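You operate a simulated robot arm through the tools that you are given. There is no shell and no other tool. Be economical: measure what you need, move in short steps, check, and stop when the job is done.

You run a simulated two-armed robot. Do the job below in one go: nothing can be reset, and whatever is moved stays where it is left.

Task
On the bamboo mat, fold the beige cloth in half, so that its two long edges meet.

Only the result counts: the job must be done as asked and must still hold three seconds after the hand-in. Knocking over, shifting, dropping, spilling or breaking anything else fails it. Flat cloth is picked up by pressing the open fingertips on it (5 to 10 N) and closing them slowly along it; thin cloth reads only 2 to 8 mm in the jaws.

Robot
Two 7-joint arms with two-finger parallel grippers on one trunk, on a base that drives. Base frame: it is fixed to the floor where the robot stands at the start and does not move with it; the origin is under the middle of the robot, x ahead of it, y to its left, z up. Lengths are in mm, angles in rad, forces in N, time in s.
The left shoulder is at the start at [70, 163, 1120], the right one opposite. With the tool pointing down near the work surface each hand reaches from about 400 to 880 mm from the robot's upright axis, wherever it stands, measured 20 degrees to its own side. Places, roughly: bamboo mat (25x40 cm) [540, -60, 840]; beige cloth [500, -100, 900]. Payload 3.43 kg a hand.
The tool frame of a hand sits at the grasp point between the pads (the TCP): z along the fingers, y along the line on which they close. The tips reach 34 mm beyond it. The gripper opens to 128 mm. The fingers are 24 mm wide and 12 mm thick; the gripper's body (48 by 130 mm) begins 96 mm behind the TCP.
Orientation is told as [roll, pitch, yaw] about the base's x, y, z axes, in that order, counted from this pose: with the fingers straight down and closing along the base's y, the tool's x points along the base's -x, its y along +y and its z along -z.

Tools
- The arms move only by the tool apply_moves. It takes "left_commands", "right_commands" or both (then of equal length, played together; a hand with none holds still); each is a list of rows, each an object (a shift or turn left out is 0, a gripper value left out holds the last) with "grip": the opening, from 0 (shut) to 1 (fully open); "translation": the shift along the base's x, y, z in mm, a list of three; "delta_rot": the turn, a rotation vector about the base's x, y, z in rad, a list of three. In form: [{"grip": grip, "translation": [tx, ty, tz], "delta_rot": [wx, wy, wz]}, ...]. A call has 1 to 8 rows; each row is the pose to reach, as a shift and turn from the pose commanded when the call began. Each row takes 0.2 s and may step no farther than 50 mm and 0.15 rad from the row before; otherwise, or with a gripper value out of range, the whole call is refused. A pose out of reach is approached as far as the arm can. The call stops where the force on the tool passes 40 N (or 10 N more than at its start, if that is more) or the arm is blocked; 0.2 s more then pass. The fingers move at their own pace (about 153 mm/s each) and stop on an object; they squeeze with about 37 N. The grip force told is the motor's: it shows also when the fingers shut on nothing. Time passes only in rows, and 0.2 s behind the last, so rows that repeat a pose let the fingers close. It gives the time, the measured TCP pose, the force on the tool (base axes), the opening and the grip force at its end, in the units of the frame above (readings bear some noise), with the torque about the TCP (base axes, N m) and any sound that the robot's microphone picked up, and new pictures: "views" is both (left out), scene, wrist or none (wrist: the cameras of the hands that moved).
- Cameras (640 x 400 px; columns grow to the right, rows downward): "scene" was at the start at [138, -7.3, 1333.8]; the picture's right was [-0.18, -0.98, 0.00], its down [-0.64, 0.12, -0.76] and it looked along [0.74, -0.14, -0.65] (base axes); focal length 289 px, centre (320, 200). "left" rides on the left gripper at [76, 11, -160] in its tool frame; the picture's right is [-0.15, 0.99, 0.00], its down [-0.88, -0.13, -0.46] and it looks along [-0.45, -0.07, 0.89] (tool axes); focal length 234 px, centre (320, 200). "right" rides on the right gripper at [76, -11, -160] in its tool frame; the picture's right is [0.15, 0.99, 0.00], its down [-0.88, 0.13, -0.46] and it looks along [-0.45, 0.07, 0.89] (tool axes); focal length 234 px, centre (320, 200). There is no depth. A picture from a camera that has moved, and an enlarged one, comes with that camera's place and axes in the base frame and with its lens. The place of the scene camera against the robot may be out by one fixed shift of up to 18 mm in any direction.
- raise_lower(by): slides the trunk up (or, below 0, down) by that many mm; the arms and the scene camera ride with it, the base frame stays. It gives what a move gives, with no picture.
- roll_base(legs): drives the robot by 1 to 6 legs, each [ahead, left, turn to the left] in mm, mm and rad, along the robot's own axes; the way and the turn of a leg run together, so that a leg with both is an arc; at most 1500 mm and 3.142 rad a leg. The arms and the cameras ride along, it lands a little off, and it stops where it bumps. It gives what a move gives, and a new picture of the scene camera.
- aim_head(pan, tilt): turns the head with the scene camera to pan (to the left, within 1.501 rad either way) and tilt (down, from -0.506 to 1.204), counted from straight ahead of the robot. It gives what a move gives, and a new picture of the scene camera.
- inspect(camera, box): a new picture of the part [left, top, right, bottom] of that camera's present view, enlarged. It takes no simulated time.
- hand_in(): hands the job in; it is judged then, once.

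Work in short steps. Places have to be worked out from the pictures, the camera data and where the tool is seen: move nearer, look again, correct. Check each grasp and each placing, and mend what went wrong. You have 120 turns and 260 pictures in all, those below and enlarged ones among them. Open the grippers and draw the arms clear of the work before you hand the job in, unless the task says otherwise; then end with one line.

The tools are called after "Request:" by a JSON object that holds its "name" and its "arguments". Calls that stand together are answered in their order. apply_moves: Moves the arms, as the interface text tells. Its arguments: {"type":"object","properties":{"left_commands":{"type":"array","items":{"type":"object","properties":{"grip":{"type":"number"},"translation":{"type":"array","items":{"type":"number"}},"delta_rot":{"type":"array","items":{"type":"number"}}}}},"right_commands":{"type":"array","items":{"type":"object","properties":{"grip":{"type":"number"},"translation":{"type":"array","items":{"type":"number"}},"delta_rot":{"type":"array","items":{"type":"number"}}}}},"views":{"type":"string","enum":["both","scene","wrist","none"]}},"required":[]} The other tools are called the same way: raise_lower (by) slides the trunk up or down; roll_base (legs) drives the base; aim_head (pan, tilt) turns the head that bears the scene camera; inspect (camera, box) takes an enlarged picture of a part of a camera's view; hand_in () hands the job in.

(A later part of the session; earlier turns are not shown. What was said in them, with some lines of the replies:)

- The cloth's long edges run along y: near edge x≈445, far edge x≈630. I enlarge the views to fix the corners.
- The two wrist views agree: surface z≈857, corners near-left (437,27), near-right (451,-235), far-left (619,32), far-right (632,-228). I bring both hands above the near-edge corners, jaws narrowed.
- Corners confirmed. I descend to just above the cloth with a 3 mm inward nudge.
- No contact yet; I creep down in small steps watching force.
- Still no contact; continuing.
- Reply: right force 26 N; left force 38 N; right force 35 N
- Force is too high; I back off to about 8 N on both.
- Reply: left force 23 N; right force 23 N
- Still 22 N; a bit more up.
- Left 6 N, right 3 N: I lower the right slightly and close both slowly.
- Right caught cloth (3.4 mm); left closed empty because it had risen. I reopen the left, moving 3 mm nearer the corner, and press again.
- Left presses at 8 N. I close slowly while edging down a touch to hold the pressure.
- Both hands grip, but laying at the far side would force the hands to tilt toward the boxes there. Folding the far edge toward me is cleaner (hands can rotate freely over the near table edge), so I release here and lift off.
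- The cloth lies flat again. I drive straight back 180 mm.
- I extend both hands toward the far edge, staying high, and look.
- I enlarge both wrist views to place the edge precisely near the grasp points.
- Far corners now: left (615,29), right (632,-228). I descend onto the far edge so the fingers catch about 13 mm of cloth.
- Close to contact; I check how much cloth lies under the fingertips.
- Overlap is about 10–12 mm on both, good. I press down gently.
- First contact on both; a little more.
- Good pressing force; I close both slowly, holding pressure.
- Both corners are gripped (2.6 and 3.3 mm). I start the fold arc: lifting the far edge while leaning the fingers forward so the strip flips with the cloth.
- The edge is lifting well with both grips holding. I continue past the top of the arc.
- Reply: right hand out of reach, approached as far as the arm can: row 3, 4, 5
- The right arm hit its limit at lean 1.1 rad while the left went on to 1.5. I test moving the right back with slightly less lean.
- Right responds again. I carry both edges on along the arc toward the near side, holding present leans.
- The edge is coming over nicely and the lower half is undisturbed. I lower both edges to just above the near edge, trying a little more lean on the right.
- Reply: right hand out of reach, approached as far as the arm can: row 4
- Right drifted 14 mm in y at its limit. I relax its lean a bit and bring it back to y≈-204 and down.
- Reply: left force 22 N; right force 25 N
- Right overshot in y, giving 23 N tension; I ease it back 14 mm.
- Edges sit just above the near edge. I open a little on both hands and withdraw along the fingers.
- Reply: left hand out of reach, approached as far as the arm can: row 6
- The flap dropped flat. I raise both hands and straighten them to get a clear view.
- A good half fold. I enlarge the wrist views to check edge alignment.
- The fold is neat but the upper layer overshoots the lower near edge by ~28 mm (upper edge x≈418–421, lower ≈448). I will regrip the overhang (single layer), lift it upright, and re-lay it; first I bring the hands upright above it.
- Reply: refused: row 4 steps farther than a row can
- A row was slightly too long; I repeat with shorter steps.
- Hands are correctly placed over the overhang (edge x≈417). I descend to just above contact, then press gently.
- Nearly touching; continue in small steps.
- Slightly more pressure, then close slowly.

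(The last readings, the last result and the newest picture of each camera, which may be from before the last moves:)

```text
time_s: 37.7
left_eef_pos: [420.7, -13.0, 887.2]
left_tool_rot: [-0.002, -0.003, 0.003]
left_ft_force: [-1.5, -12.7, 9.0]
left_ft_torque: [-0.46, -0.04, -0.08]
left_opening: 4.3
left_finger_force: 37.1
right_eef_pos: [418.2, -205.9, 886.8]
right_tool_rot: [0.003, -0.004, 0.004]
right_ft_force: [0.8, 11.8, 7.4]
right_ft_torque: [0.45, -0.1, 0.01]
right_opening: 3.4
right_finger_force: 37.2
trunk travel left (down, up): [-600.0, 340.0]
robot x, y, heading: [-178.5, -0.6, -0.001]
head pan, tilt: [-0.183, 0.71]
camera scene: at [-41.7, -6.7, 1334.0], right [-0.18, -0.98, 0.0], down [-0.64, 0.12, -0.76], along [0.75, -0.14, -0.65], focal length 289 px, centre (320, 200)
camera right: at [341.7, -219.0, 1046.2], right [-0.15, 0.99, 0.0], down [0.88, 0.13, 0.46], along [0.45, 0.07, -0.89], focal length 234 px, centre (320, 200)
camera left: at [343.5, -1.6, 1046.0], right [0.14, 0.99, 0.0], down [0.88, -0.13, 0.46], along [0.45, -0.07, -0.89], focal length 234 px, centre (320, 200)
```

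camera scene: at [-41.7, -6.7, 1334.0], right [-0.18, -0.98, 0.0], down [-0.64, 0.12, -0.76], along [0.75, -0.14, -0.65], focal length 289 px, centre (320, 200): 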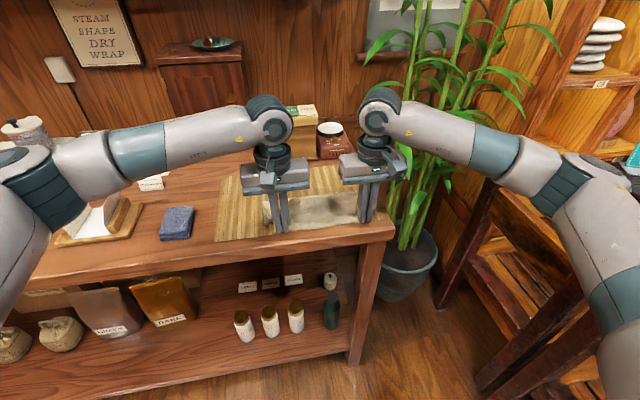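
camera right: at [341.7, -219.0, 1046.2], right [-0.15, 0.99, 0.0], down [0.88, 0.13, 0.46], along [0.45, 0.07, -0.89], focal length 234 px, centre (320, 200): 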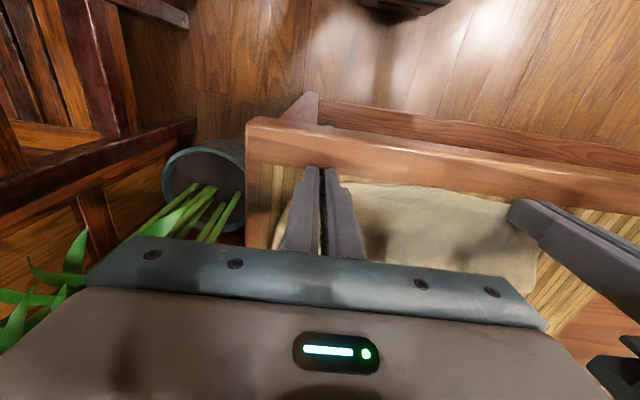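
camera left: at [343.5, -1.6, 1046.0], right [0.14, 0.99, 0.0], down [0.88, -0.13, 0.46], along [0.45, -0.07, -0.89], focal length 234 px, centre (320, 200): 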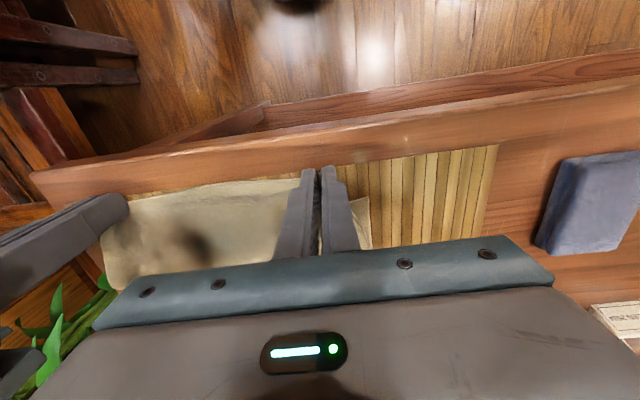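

Both grip the upper layer. I lift and swing it upright over the desired fold line (x≈538), easing the hands together a few mm.

Request:
{"name": "apply_moves", "arguments": {"left_commands": [{"translation": [3, -3, 18]}, {"translation": [12, -4, 36]}, {"translation": [26, -4, 53]}, {"translation": [46, -4, 65]}, {"translation": [70, -4, 72]}, {"translation": [94, -4, 74]}, {"translation": [118, -4, 74]}, {"translation": [118, -4, 74]}], "right_commands": [{"translation": [3, 3, 18]}, {"translation": [12, 4, 36]}, {"translation": [26, 4, 53]}, {"translation": [46, 4, 65]}, {"translation": [70, 4, 72]}, {"translation": [96, 4, 74]}, {"translation": [122, 4, 74]}, {"translation": [122, 4, 74]}]}}

Request:
{"name": "inspect", "arguments": {"camera": "scene", "box": [210, 140, 410, 260]}}

```text
time_s: 39.5
left_eef_pos: [539.4, -15.4, 960.7]
left_tool_rot: [0.001, -0.004, 0.004]
left_ft_force: [0.0, -3.4, 0.6]
left_ft_torque: [-0.12, 0.02, -0.05]
left_opening: 4.3
left_finger_force: 36.9
right_eef_pos: [540.5, -201.9, 960.6]
right_tool_rot: [0.0, -0.001, 0.001]
right_ft_force: [-0.2, 3.2, 0.1]
right_ft_torque: [0.05, -0.06, 0.01]
right_opening: 3.0
right_finger_force: 37.4
trunk travel left (down, up): [-600.0, 340.0]
robot x, y, heading: [-178.9, 0.9, -0.002]
head pan, tilt: [-0.183, 0.71]
camera scene: at [-40.6, -7.2, 1333.9], right [-0.18, -0.98, 0.0], down [-0.64, 0.12, -0.76], along [0.75, -0.14, -0.65], focal length 289 px, centre (320, 200)
camera right: at [464.9, -214.2, 1120.1], right [-0.15, 0.99, 0.0], down [0.88, 0.13, 0.46], along [0.45, 0.07, -0.89], focal length 234 px, centre (320, 200)
camera left: at [463.0, -4.4, 1119.6], right [0.14, 0.99, 0.0], down [0.88, -0.13, 0.46], along [0.45, -0.07, -0.89], focal length 234 px, centre (320, 200)
```

scene: 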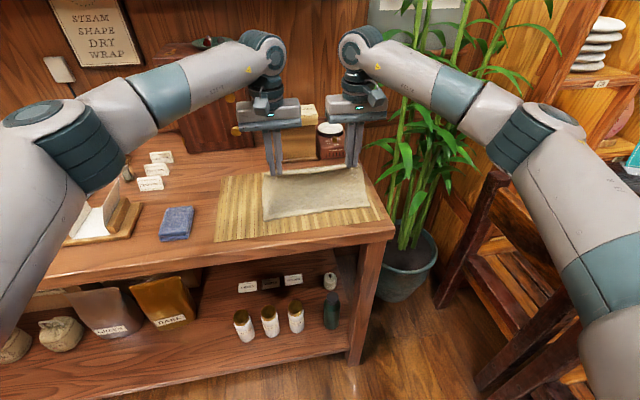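
right: 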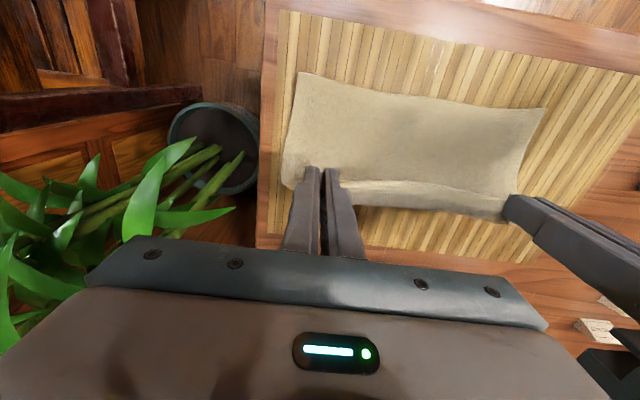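
left: 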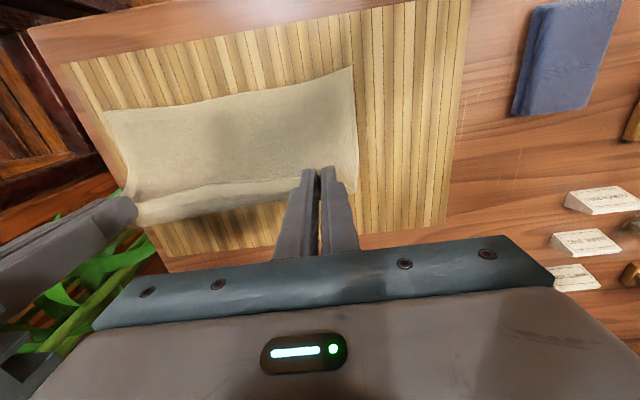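

```text
3.20 times, centred on (310, 200) of scene
camera zoom: at [-40.6, -7.2, 1333.9], right [-0.18, -0.98, 0.0], down [-0.64, 0.12, -0.76], along [0.75, -0.14, -0.65], focal length 924 px, centre (352, 200)
```

zoom: 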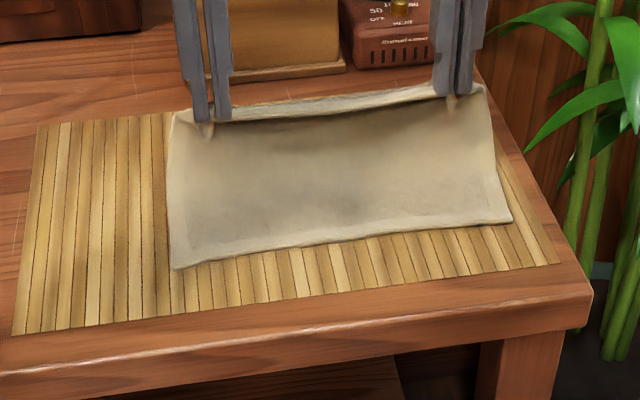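

The lower near edge now shows clearly at x≈456 (left) to 460 (right). I lay the upper edge back onto that line.

Request:
{"name": "apply_moves", "arguments": {"left_commands": [{"translation": [-18, 1, -1]}, {"translation": [-36, 2, -9]}, {"translation": [-53, 3, -22]}, {"translation": [-66, 4, -36]}, {"translation": [-75, 5, -51]}, {"translation": [-80, 5, -63]}, {"translation": [-80, 5, -63]}], "right_commands": [{"translation": [-18, 0, -1]}, {"translation": [-36, 0, -9]}, {"translation": [-53, 0, -22]}, {"translation": [-65, 0, -36]}, {"translation": [-74, 0, -51]}, {"translation": [-78.5, 0, -63]}, {"translation": [-78.5, 0, -63]}]}}

Request:
{"name": "inspect", "arguments": {"camera": "scene", "box": [210, 140, 410, 260]}}

Request:
{"name": "inspect", "arguments": {"camera": "left", "box": [80, 100, 400, 250]}}

Request:
{"name": "inspect", "arguments": {"camera": "right", "box": [240, 100, 560, 250]}}

```text
time_s: 41.1
left_eef_pos: [458.9, -10.5, 898.7]
left_tool_rot: [-0.003, -0.004, 0.003]
left_ft_force: [1.0, -7.7, -0.4]
left_ft_torque: [-0.24, 0.0, -0.04]
left_opening: 4.3
left_finger_force: 37.0
right_eef_pos: [462.6, -203.3, 897.2]
right_tool_rot: [0.003, -0.003, 0.002]
right_ft_force: [0.5, 7.8, 0.5]
right_ft_torque: [0.21, 0.02, -0.01]
right_opening: 3.2
right_finger_force: 37.3
trunk travel left (down, up): [-600.0, 340.0]
robot x, y, heading: [-179.4, 0.2, 0.001]
head pan, tilt: [-0.183, 0.71]
camera scene: at [-40.1, -7.0, 1333.8], right [-0.18, -0.98, 0.0], down [-0.64, 0.12, -0.76], along [0.75, -0.14, -0.65], focal length 289 px, centre (320, 200)
camera right: at [386.9, -215.2, 1056.3], right [-0.15, 0.99, 0.0], down [0.88, 0.13, 0.46], along [0.45, 0.07, -0.89], focal length 234 px, centre (320, 200)
camera left: at [382.1, -0.7, 1056.7], right [0.14, 0.99, 0.0], down [0.88, -0.13, 0.46], along [0.45, -0.07, -0.89], focal length 234 px, centre (320, 200)
```

scene: 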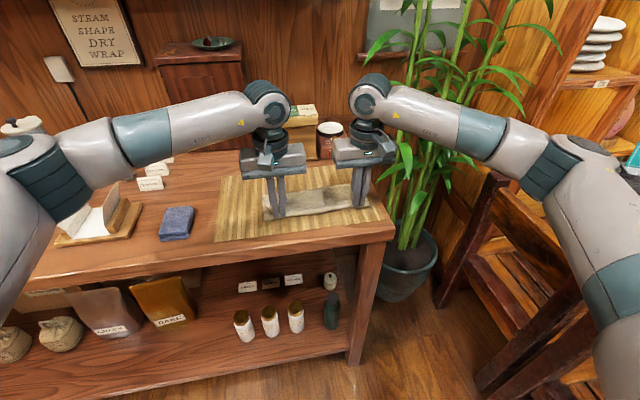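
right: 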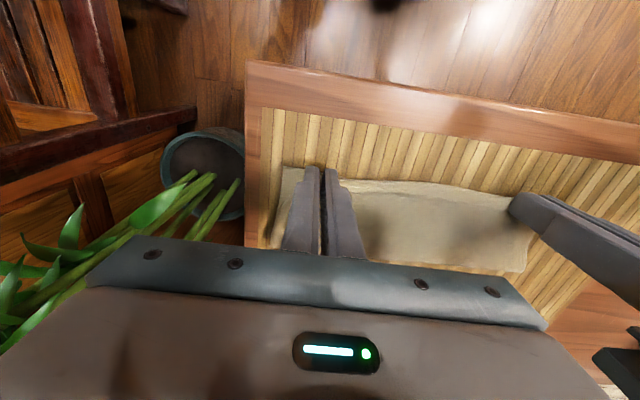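
left: 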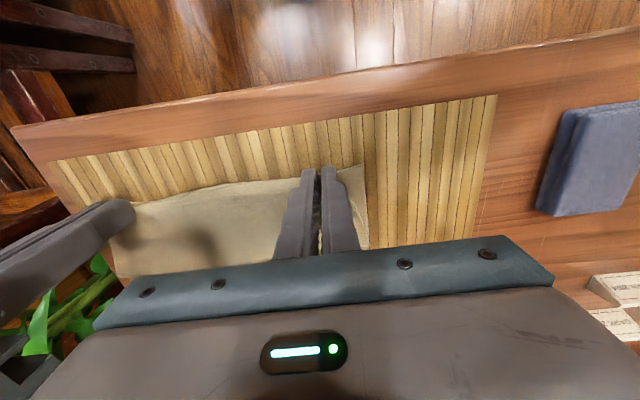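

```text
3.20 times, centred on (310, 200) of scene
camera zoom: at [-40.1, -7.0, 1333.8], right [-0.18, -0.98, 0.0], down [-0.64, 0.12, -0.76], along [0.75, -0.14, -0.65], focal length 924 px, centre (352, 200)
```

zoom: 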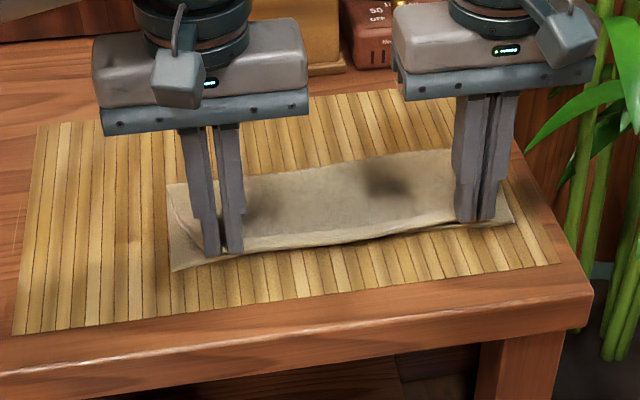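

```text
2.00 times, centred on (240, 175) of left
camera zoom: at [382.1, -0.7, 1056.7], right [0.14, 0.99, 0.0], down [0.88, -0.13, 0.46], along [0.45, -0.07, -0.89], focal length 468 px, centre (480, 250)
```

zoom: 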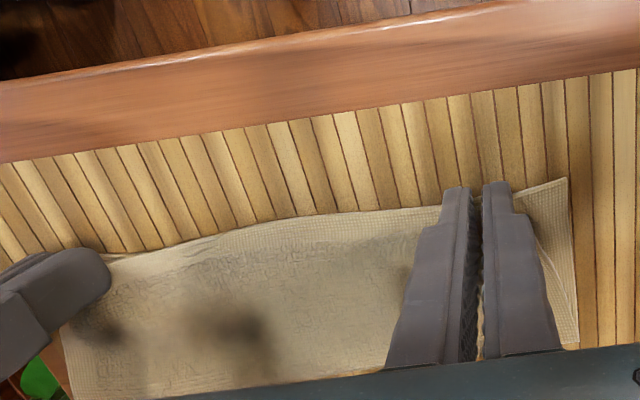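

```text
2.00 times, centred on (400, 175) of right
camera zoom: at [386.9, -215.2, 1056.3], right [-0.15, 0.99, 0.0], down [0.88, 0.13, 0.46], along [0.45, 0.07, -0.89], focal length 468 px, centre (160, 250)
```

zoom: 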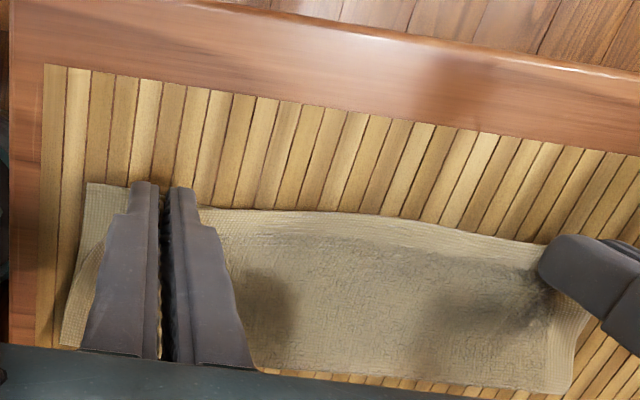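

Alignment looks right (lower corners at 454 and 460, upper edge within a few mm). I lower the last few mm and open slowly so the pleats spread, then lift straight up.

Request:
{"name": "apply_moves", "arguments": {"left_commands": [{"translation": [1, 1, -4]}, {"translation": [2, 2, -7]}, {"grip": 0.06, "translation": [2, 2, -7]}, {"grip": 0.12, "translation": [2, 2, -7]}, {"grip": 0.2, "translation": [2, 2, -7]}, {"grip": 0.26, "translation": [2, 2, -7]}, {"translation": [2, 2, 2]}, {"translation": [2, 2, 30]}], "right_commands": [{"translation": [0, 0, -4]}, {"translation": [1, 0, -6]}, {"grip": 0.06, "translation": [1, 0, -6]}, {"grip": 0.12, "translation": [1, 0, -6]}, {"grip": 0.2, "translation": [1, 0, -6]}, {"grip": 0.26, "translation": [1, 0, -6]}, {"translation": [1, 0, 2]}, {"translation": [1, 0, 30]}], "views": "none"}}

Request:
{"name": "apply_moves", "arguments": {"left_commands": [{"translation": [-5, 15, 30]}, {"translation": [-20, 50, 60]}, {"translation": [-40, 85, 90]}, {"translation": [-60, 120, 115]}], "right_commands": [{"translation": [-5, -15, 30]}, {"translation": [-20, -50, 60]}, {"translation": [-40, -85, 90]}, {"translation": [-60, -120, 115]}], "views": "both"}}

Request:
{"name": "inspect", "arguments": {"camera": "scene", "box": [240, 170, 400, 260]}}

Request:
{"name": "inspect", "arguments": {"camera": "left", "box": [20, 60, 340, 260]}}

Request:
{"name": "inspect", "arguments": {"camera": "right", "box": [300, 60, 620, 260]}}

```text
time_s: 42.9
left_eef_pos: [460.4, -8.7, 927.4]
left_tool_rot: [0.0, -0.003, 0.003]
left_ft_force: [-0.8, 0.1, -0.1]
left_ft_torque: [0.03, -0.04, -0.01]
left_opening: 33.4
left_finger_force: 0.0
right_eef_pos: [462.4, -204.1, 928.7]
right_tool_rot: [0.001, -0.002, -0.001]
right_ft_force: [-0.1, -0.3, 0.1]
right_ft_torque: [0.0, 0.0, -0.05]
right_opening: 33.2
right_finger_force: 0.1
trunk travel left (down, up): [-600.0, 340.0]
robot x, y, heading: [-181.0, 1.8, 0.002]
head pan, tilt: [-0.183, 0.71]
```

```text
refused: row 3 steps farther than a row can; nothing moved
```

```text
4.00 times, centred on (320, 215) of scene
camera zoom: at [-41.6, -7.0, 1333.9], right [-0.18, -0.98, 0.0], down [-0.64, 0.12, -0.76], along [0.75, -0.14, -0.65], focal length 1156 px, centre (320, 140)
```

zoom: 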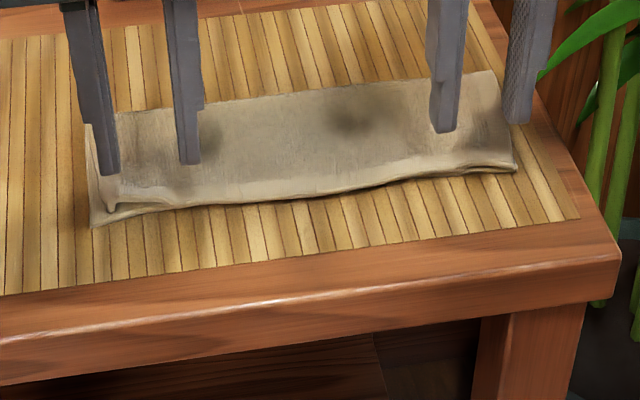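

```text
2.00 times, centred on (180, 160) of left
camera zoom: at [383.8, 2.0, 1086.6], right [0.14, 0.99, 0.0], down [0.88, -0.13, 0.46], along [0.45, -0.07, -0.89], focal length 468 px, centre (600, 280)
```

zoom: 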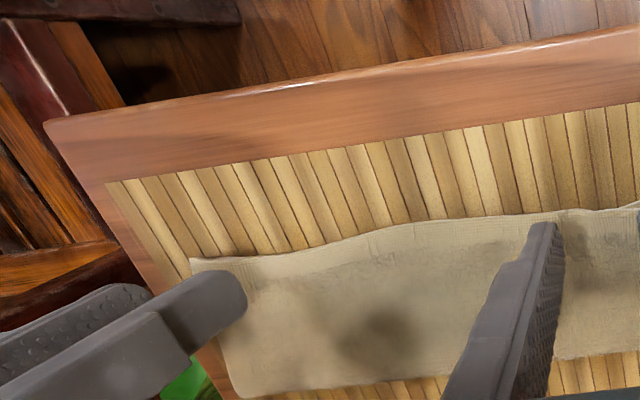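

```text
2.00 times, centred on (460, 160) of right
camera zoom: at [386.0, -216.5, 1087.1], right [-0.15, 0.99, 0.0], down [0.88, 0.13, 0.46], along [0.45, 0.07, -0.89], focal length 468 px, centre (40, 280)
```

zoom: 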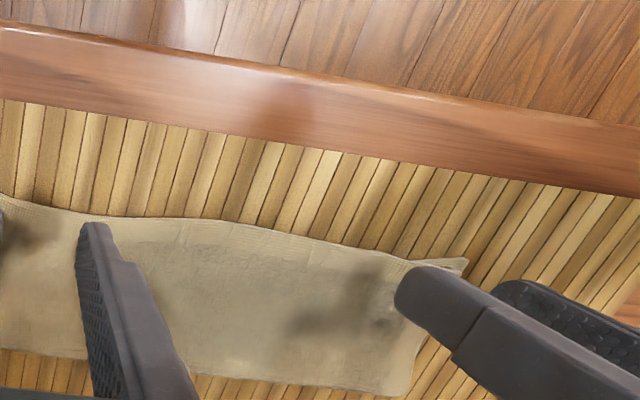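

Released and well aligned. I withdraw the hands (shorter steps) for a clear look.

Request:
{"name": "apply_moves", "arguments": {"left_commands": [{"translation": [-5, 10, 30]}, {"translation": [-15, 35, 60]}, {"translation": [-30, 65, 90]}, {"translation": [-45, 95, 115]}, {"translation": [-50, 120, 135]}], "right_commands": [{"translation": [-5, -10, 30]}, {"translation": [-15, -35, 60]}, {"translation": [-30, -65, 90]}, {"translation": [-45, -95, 115]}, {"translation": [-50, -120, 135]}], "views": "both"}}

Request:
{"name": "inspect", "arguments": {"camera": "scene", "box": [250, 175, 390, 250]}}

Request:
{"name": "inspect", "arguments": {"camera": "left", "box": [40, 100, 280, 250]}}

Request:
{"name": "inspect", "arguments": {"camera": "right", "box": [350, 100, 590, 250]}}

```text
time_s: 44.1
left_eef_pos: [411.1, 111.7, 1063.4]
left_tool_rot: [0.001, -0.003, 0.002]
left_ft_force: [-0.1, -0.1, 0.0]
left_ft_torque: [0.0, -0.02, -0.01]
left_opening: 33.5
left_finger_force: 0.0
right_eef_pos: [414.9, -322.6, 1062.9]
right_tool_rot: [-0.001, -0.004, 0.0]
right_ft_force: [0.2, 0.0, -0.1]
right_ft_torque: [0.02, -0.03, 0.0]
right_opening: 33.5
right_finger_force: 0.1
trunk travel left (down, up): [-600.0, 340.0]
robot x, y, heading: [-177.1, 1.4, 0.002]
head pan, tilt: [-0.183, 0.71]
camera scene: at [-41.1, -7.0, 1333.9], right [-0.18, -0.98, 0.0], down [-0.64, 0.12, -0.76], along [0.75, -0.14, -0.65], focal length 289 px, centre (320, 200)
camera right: at [338.9, -334.3, 1221.1], right [-0.15, 0.99, 0.0], down [0.88, 0.13, 0.46], along [0.45, 0.07, -0.89], focal length 234 px, centre (320, 200)
camera left: at [334.1, 121.5, 1220.9], right [0.14, 0.99, 0.0], down [0.88, -0.13, 0.46], along [0.45, -0.07, -0.89], focal length 234 px, centre (320, 200)
```

scene: 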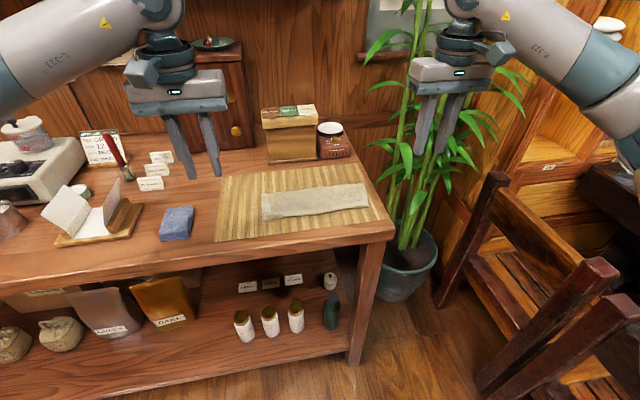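
right: 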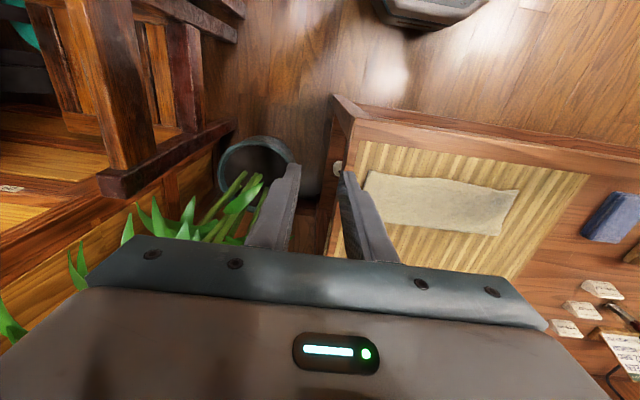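
left: 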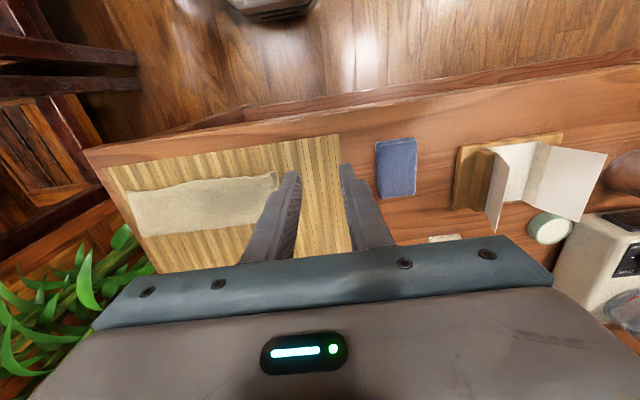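

```text
4.57 times, centred on (320, 212) of scene
camera zoom: at [-41.1, -7.0, 1333.9], right [-0.18, -0.98, 0.0], down [-0.64, 0.12, -0.76], along [0.75, -0.14, -0.65], focal length 1321 px, centre (320, 143)
```

zoom: 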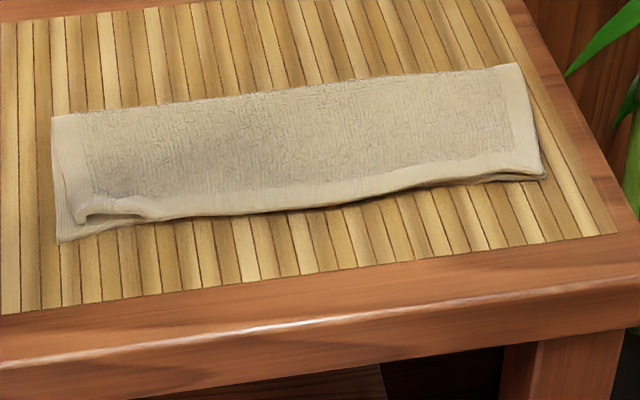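

```text
2.67 times, centred on (160, 175) of left
camera zoom: at [334.1, 121.5, 1220.9], right [0.14, 0.99, 0.0], down [0.88, -0.13, 0.46], along [0.45, -0.07, -0.89], focal length 624 px, centre (747, 267)
```

zoom: 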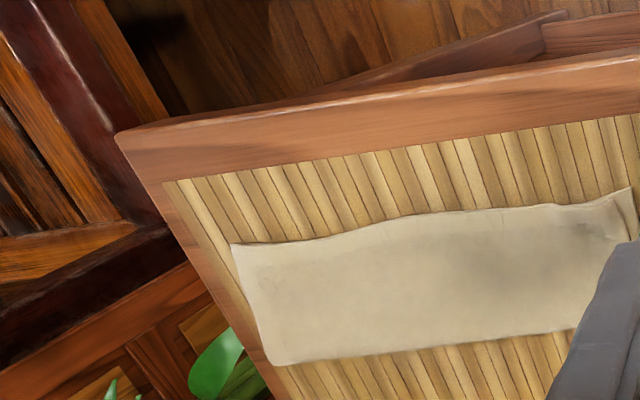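

```text
2.67 times, centred on (470, 175) of right
camera zoom: at [338.9, -334.3, 1221.1], right [-0.15, 0.99, 0.0], down [0.88, 0.13, 0.46], along [0.45, 0.07, -0.89], focal length 624 px, centre (-80, 267)
```

zoom: 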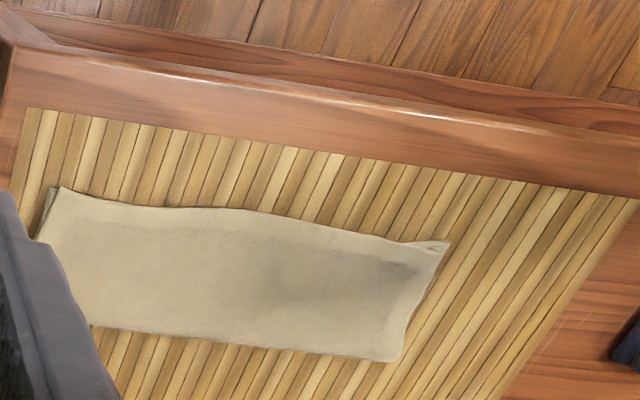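

Nearly perfect; only the upper left corner looks slightly puckered. I take a nearer look from the left hand.

Request:
{"name": "apply_moves", "arguments": {"left_commands": [{"translation": [0, -25, -35]}, {"translation": [0, -50, -70]}, {"translation": [-5, -62, -100]}], "views": "none"}}

Request:
{"name": "inspect", "arguments": {"camera": "left", "box": [200, 120, 360, 250]}}

Request:
{"name": "inspect", "arguments": {"camera": "scene", "box": [250, 185, 310, 235]}}

Request:
{"name": "inspect", "arguments": {"camera": "scene", "box": [320, 180, 390, 235]}}

```text
time_s: 44.9
left_eef_pos: [407.1, 49.2, 961.0]
left_tool_rot: [0.0, -0.003, 0.007]
left_ft_force: [-0.6, -0.6, 0.3]
left_ft_torque: [0.0, 0.03, 0.0]
left_opening: 33.5
left_finger_force: 0.0
right_eef_pos: [417.5, -322.6, 1060.0]
right_tool_rot: [0.0, -0.002, 0.002]
right_ft_force: [0.7, -0.1, -0.5]
right_ft_torque: [0.0, 0.03, 0.0]
right_opening: 33.1
right_finger_force: 0.1
trunk travel left (down, up): [-600.0, 340.0]
robot x, y, heading: [-178.4, -0.5, 0.0]
head pan, tilt: [-0.183, 0.71]
```

```text
3.08 times, centred on (280, 185) of left
camera zoom: at [330.7, 58.6, 1119.2], right [0.14, 0.99, 0.0], down [0.88, -0.13, 0.46], along [0.45, -0.07, -0.89], focal length 720 px, centre (443, 246)
```

zoom: 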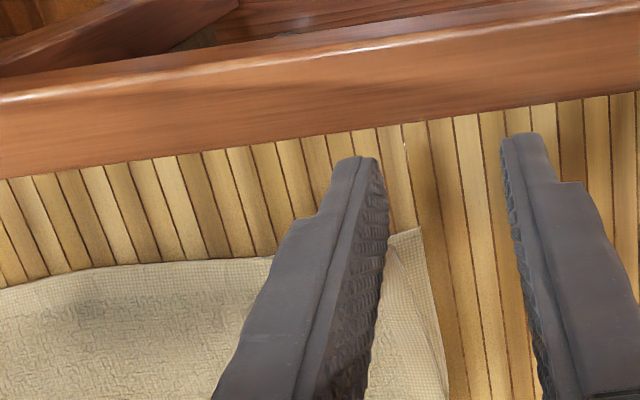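

```text
8.00 times, centred on (280, 210) of scene
camera zoom: at [-39.7, -7.0, 1333.8], right [-0.18, -0.98, 0.0], down [-0.64, 0.12, -0.76], along [0.74, -0.14, -0.65], focal length 2311 px, centre (640, 120)
```

zoom: 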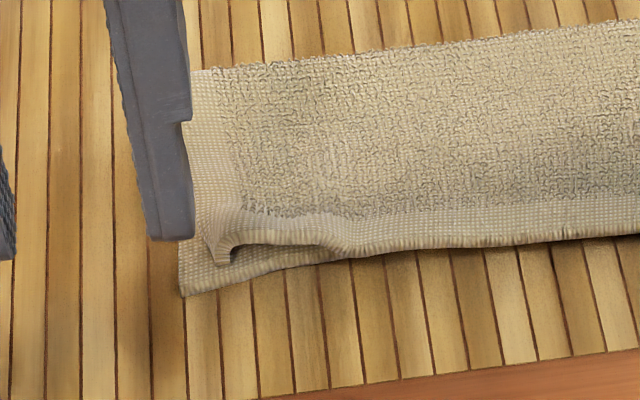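

```text
7.27 times, centred on (355, 208) of scene
camera zoom: at [-39.7, -7.0, 1333.8], right [-0.18, -0.98, 0.0], down [-0.64, 0.12, -0.76], along [0.74, -0.14, -0.65], focal length 2101 px, centre (66, 146)
```

zoom: 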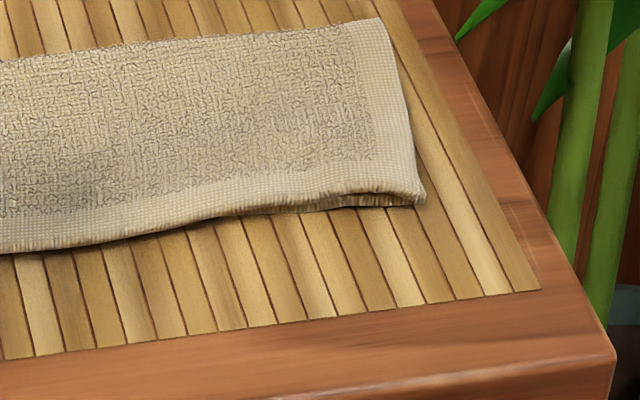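

Only the upper left corner is puckered, ~12 mm short. I close the left fingers, and will press lightly on the pucker and smooth it outward toward the corner.

Request:
{"name": "apply_moves", "arguments": {"left_commands": [{"grip": 0, "translation": [35, -20, 0]}, {"translation": [76, -46, -5]}, {"translation": [76, -46, -40]}, {"translation": [76, -46, -60]}, {"translation": [76, -46, -66]}], "views": "scene"}}

Request:
{"name": "inspect", "arguments": {"camera": "scene", "box": [250, 185, 310, 235]}}

```text
time_s: 46.1
left_eef_pos: [480.4, 3.9, 895.2]
left_tool_rot: [0.001, -0.004, 0.003]
left_ft_force: [-0.5, 0.7, -0.2]
left_ft_torque: [-0.02, 0.0, 0.05]
left_opening: 0.0
left_finger_force: 32.8
right_eef_pos: [416.3, -322.1, 1060.0]
right_tool_rot: [-0.001, -0.003, 0.003]
right_ft_force: [-0.3, 0.3, 0.1]
right_ft_torque: [0.01, 0.0, 0.01]
right_opening: 33.3
right_finger_force: 0.0
trunk travel left (down, up): [-600.0, 340.0]
robot x, y, heading: [-179.1, 0.9, -0.002]
head pan, tilt: [-0.183, 0.71]
camera scene: at [-40.1, -7.0, 1333.8], right [-0.18, -0.98, 0.0], down [-0.64, 0.12, -0.76], along [0.74, -0.14, -0.65], focal length 289 px, centre (320, 200)
```

scene: 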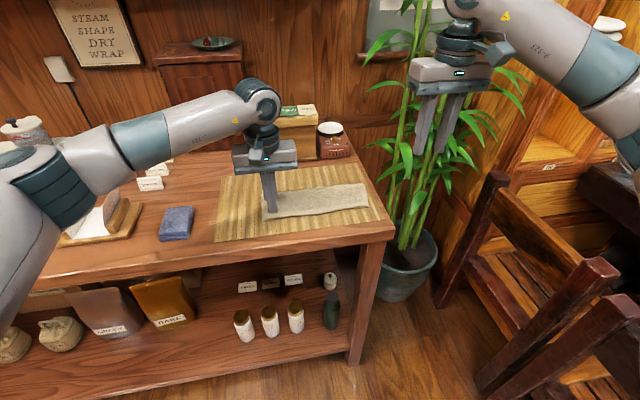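

```text
8.00 times, centred on (280, 210) of scene
camera zoom: at [-40.1, -7.0, 1333.8], right [-0.18, -0.98, 0.0], down [-0.64, 0.12, -0.76], along [0.74, -0.14, -0.65], focal length 2311 px, centre (640, 120)
```

zoom: 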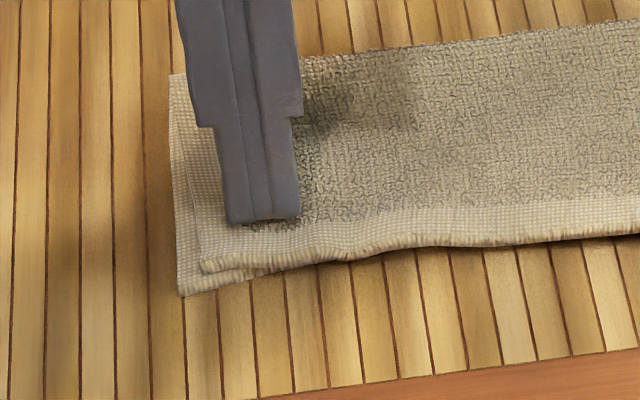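

Touching already flattened the pucker. I press to light contact and slide toward the corner.

Request:
{"name": "apply_moves", "arguments": {"left_commands": [{"translation": [0, 0, -2]}, {"translation": [0, 0, -4]}, {"translation": [-3, 2, -4.5]}, {"translation": [-6, 4, -4.5]}, {"translation": [-9, 7, -4.5]}], "views": "none"}}

Request:
{"name": "inspect", "arguments": {"camera": "scene", "box": [250, 185, 310, 235]}}

```text
time_s: 47.3
left_eef_pos: [473.1, 9.5, 891.6]
left_tool_rot: [0.0, -0.004, 0.003]
left_ft_force: [0.9, -0.4, 2.8]
left_ft_torque: [-0.01, -0.03, -0.02]
left_opening: 0.0
left_finger_force: 32.9
right_eef_pos: [415.4, -322.2, 1061.4]
right_tool_rot: [-0.001, -0.001, 0.002]
right_ft_force: [0.0, 0.4, 0.7]
right_ft_torque: [0.0, 0.03, 0.0]
right_opening: 33.1
right_finger_force: 0.0
trunk travel left (down, up): [-600.0, 340.0]
robot x, y, heading: [-176.1, -0.6, 0.002]
head pan, tilt: [-0.183, 0.71]
```

```text
8.00 times, centred on (280, 210) of scene
camera zoom: at [-40.2, -7.2, 1333.9], right [-0.18, -0.98, 0.0], down [-0.64, 0.12, -0.76], along [0.75, -0.14, -0.65], focal length 2311 px, centre (640, 120)
```

zoom: 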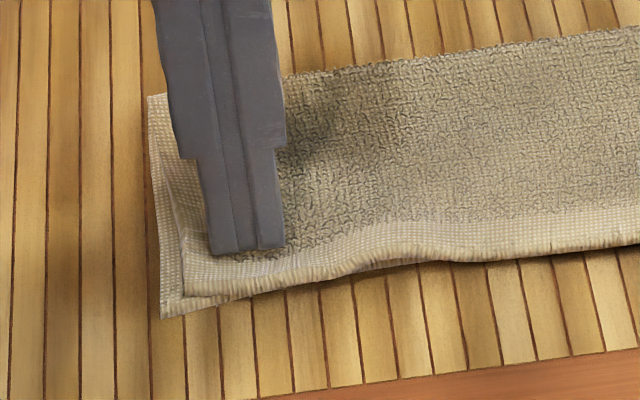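

Both layers moved together and now lie flat, with the corner within ~8 mm. I stop here: lift off and withdraw.

Request:
{"name": "apply_moves", "arguments": {"left_commands": [{"translation": [0, 0, 20]}, {"translation": [0, 0, 60]}, {"grip": 0.5, "translation": [-10, 20, 100]}, {"translation": [-30, 50, 130]}, {"translation": [-50, 80, 160]}, {"translation": [-60, 110, 180]}], "views": "wrist"}}

Request:
{"name": "inspect", "arguments": {"camera": "scene", "box": [250, 175, 390, 250]}}

Request:
{"name": "inspect", "arguments": {"camera": "right", "box": [350, 100, 590, 250]}}

```text
time_s: 48.7
left_eef_pos: [412.9, 120.8, 1074.0]
left_tool_rot: [-0.001, -0.004, 0.005]
left_ft_force: [-0.9, -0.4, -1.3]
left_ft_torque: [-0.04, -0.03, 0.01]
left_opening: 63.7
left_finger_force: 0.0
right_eef_pos: [416.2, -322.6, 1061.0]
right_tool_rot: [0.001, -0.002, 0.002]
right_ft_force: [0.4, -0.4, 0.4]
right_ft_torque: [-0.04, 0.0, -0.02]
right_opening: 33.1
right_finger_force: 0.1
trunk travel left (down, up): [-600.0, 340.0]
robot x, y, heading: [-182.9, -0.3, 0.002]
head pan, tilt: [-0.183, 0.71]
camera left: at [336.1, 130.9, 1232.6], right [0.14, 0.99, 0.0], down [0.88, -0.13, 0.46], along [0.45, -0.07, -0.89], focal length 234 px, centre (320, 200)
```

left: 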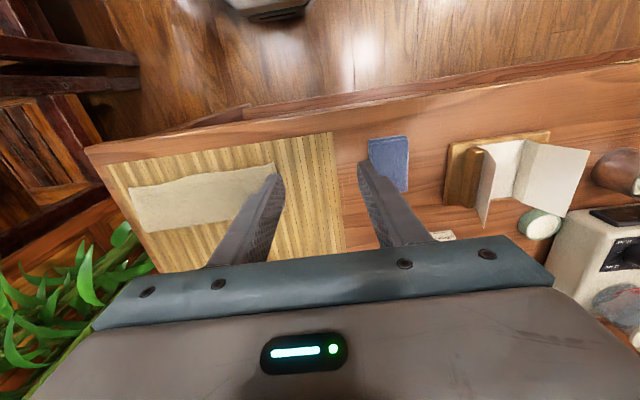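

```text
4.57 times, centred on (320, 212) of scene
camera zoom: at [-40.6, -6.0, 1333.9], right [-0.18, -0.98, 0.0], down [-0.64, 0.12, -0.76], along [0.75, -0.14, -0.65], focal length 1321 px, centre (320, 143)
```

zoom: 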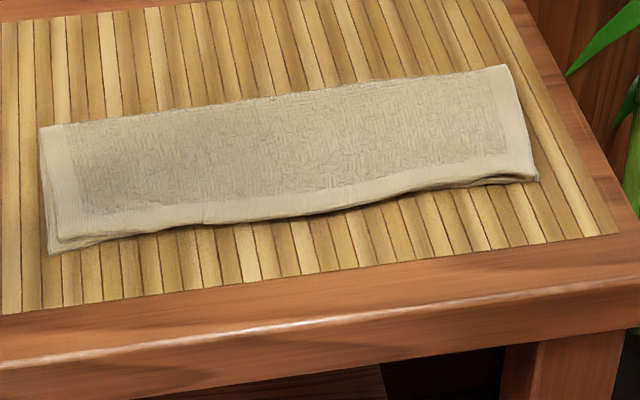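

```text
2.67 times, centred on (470, 175) of right
camera zoom: at [339.5, -333.1, 1220.9], right [-0.15, 0.99, 0.0], down [0.88, 0.13, 0.46], along [0.45, 0.07, -0.89], focal length 624 px, centre (-80, 267)
```

zoom: 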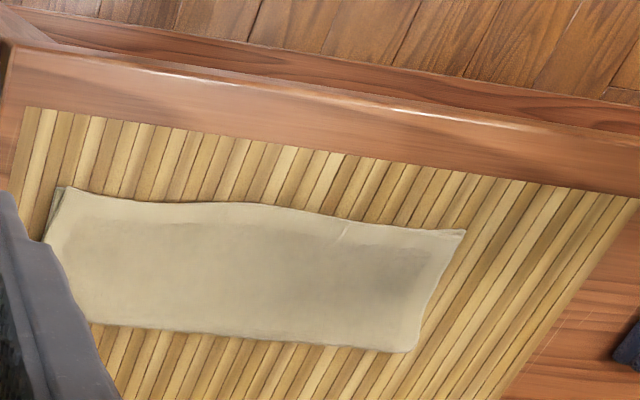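

The cloth lies flat, folded in half on the mat with its long edges meeting; the hands are open and clear. Handing in.

Request:
{"name": "hand_in", "arguments": {}}

```text
The job is handed in.
```

The beige cloth is folded in half on the bamboo mat with its long edges meeting, except at the upper left corner, which sits about 8 mm short of the lower one.
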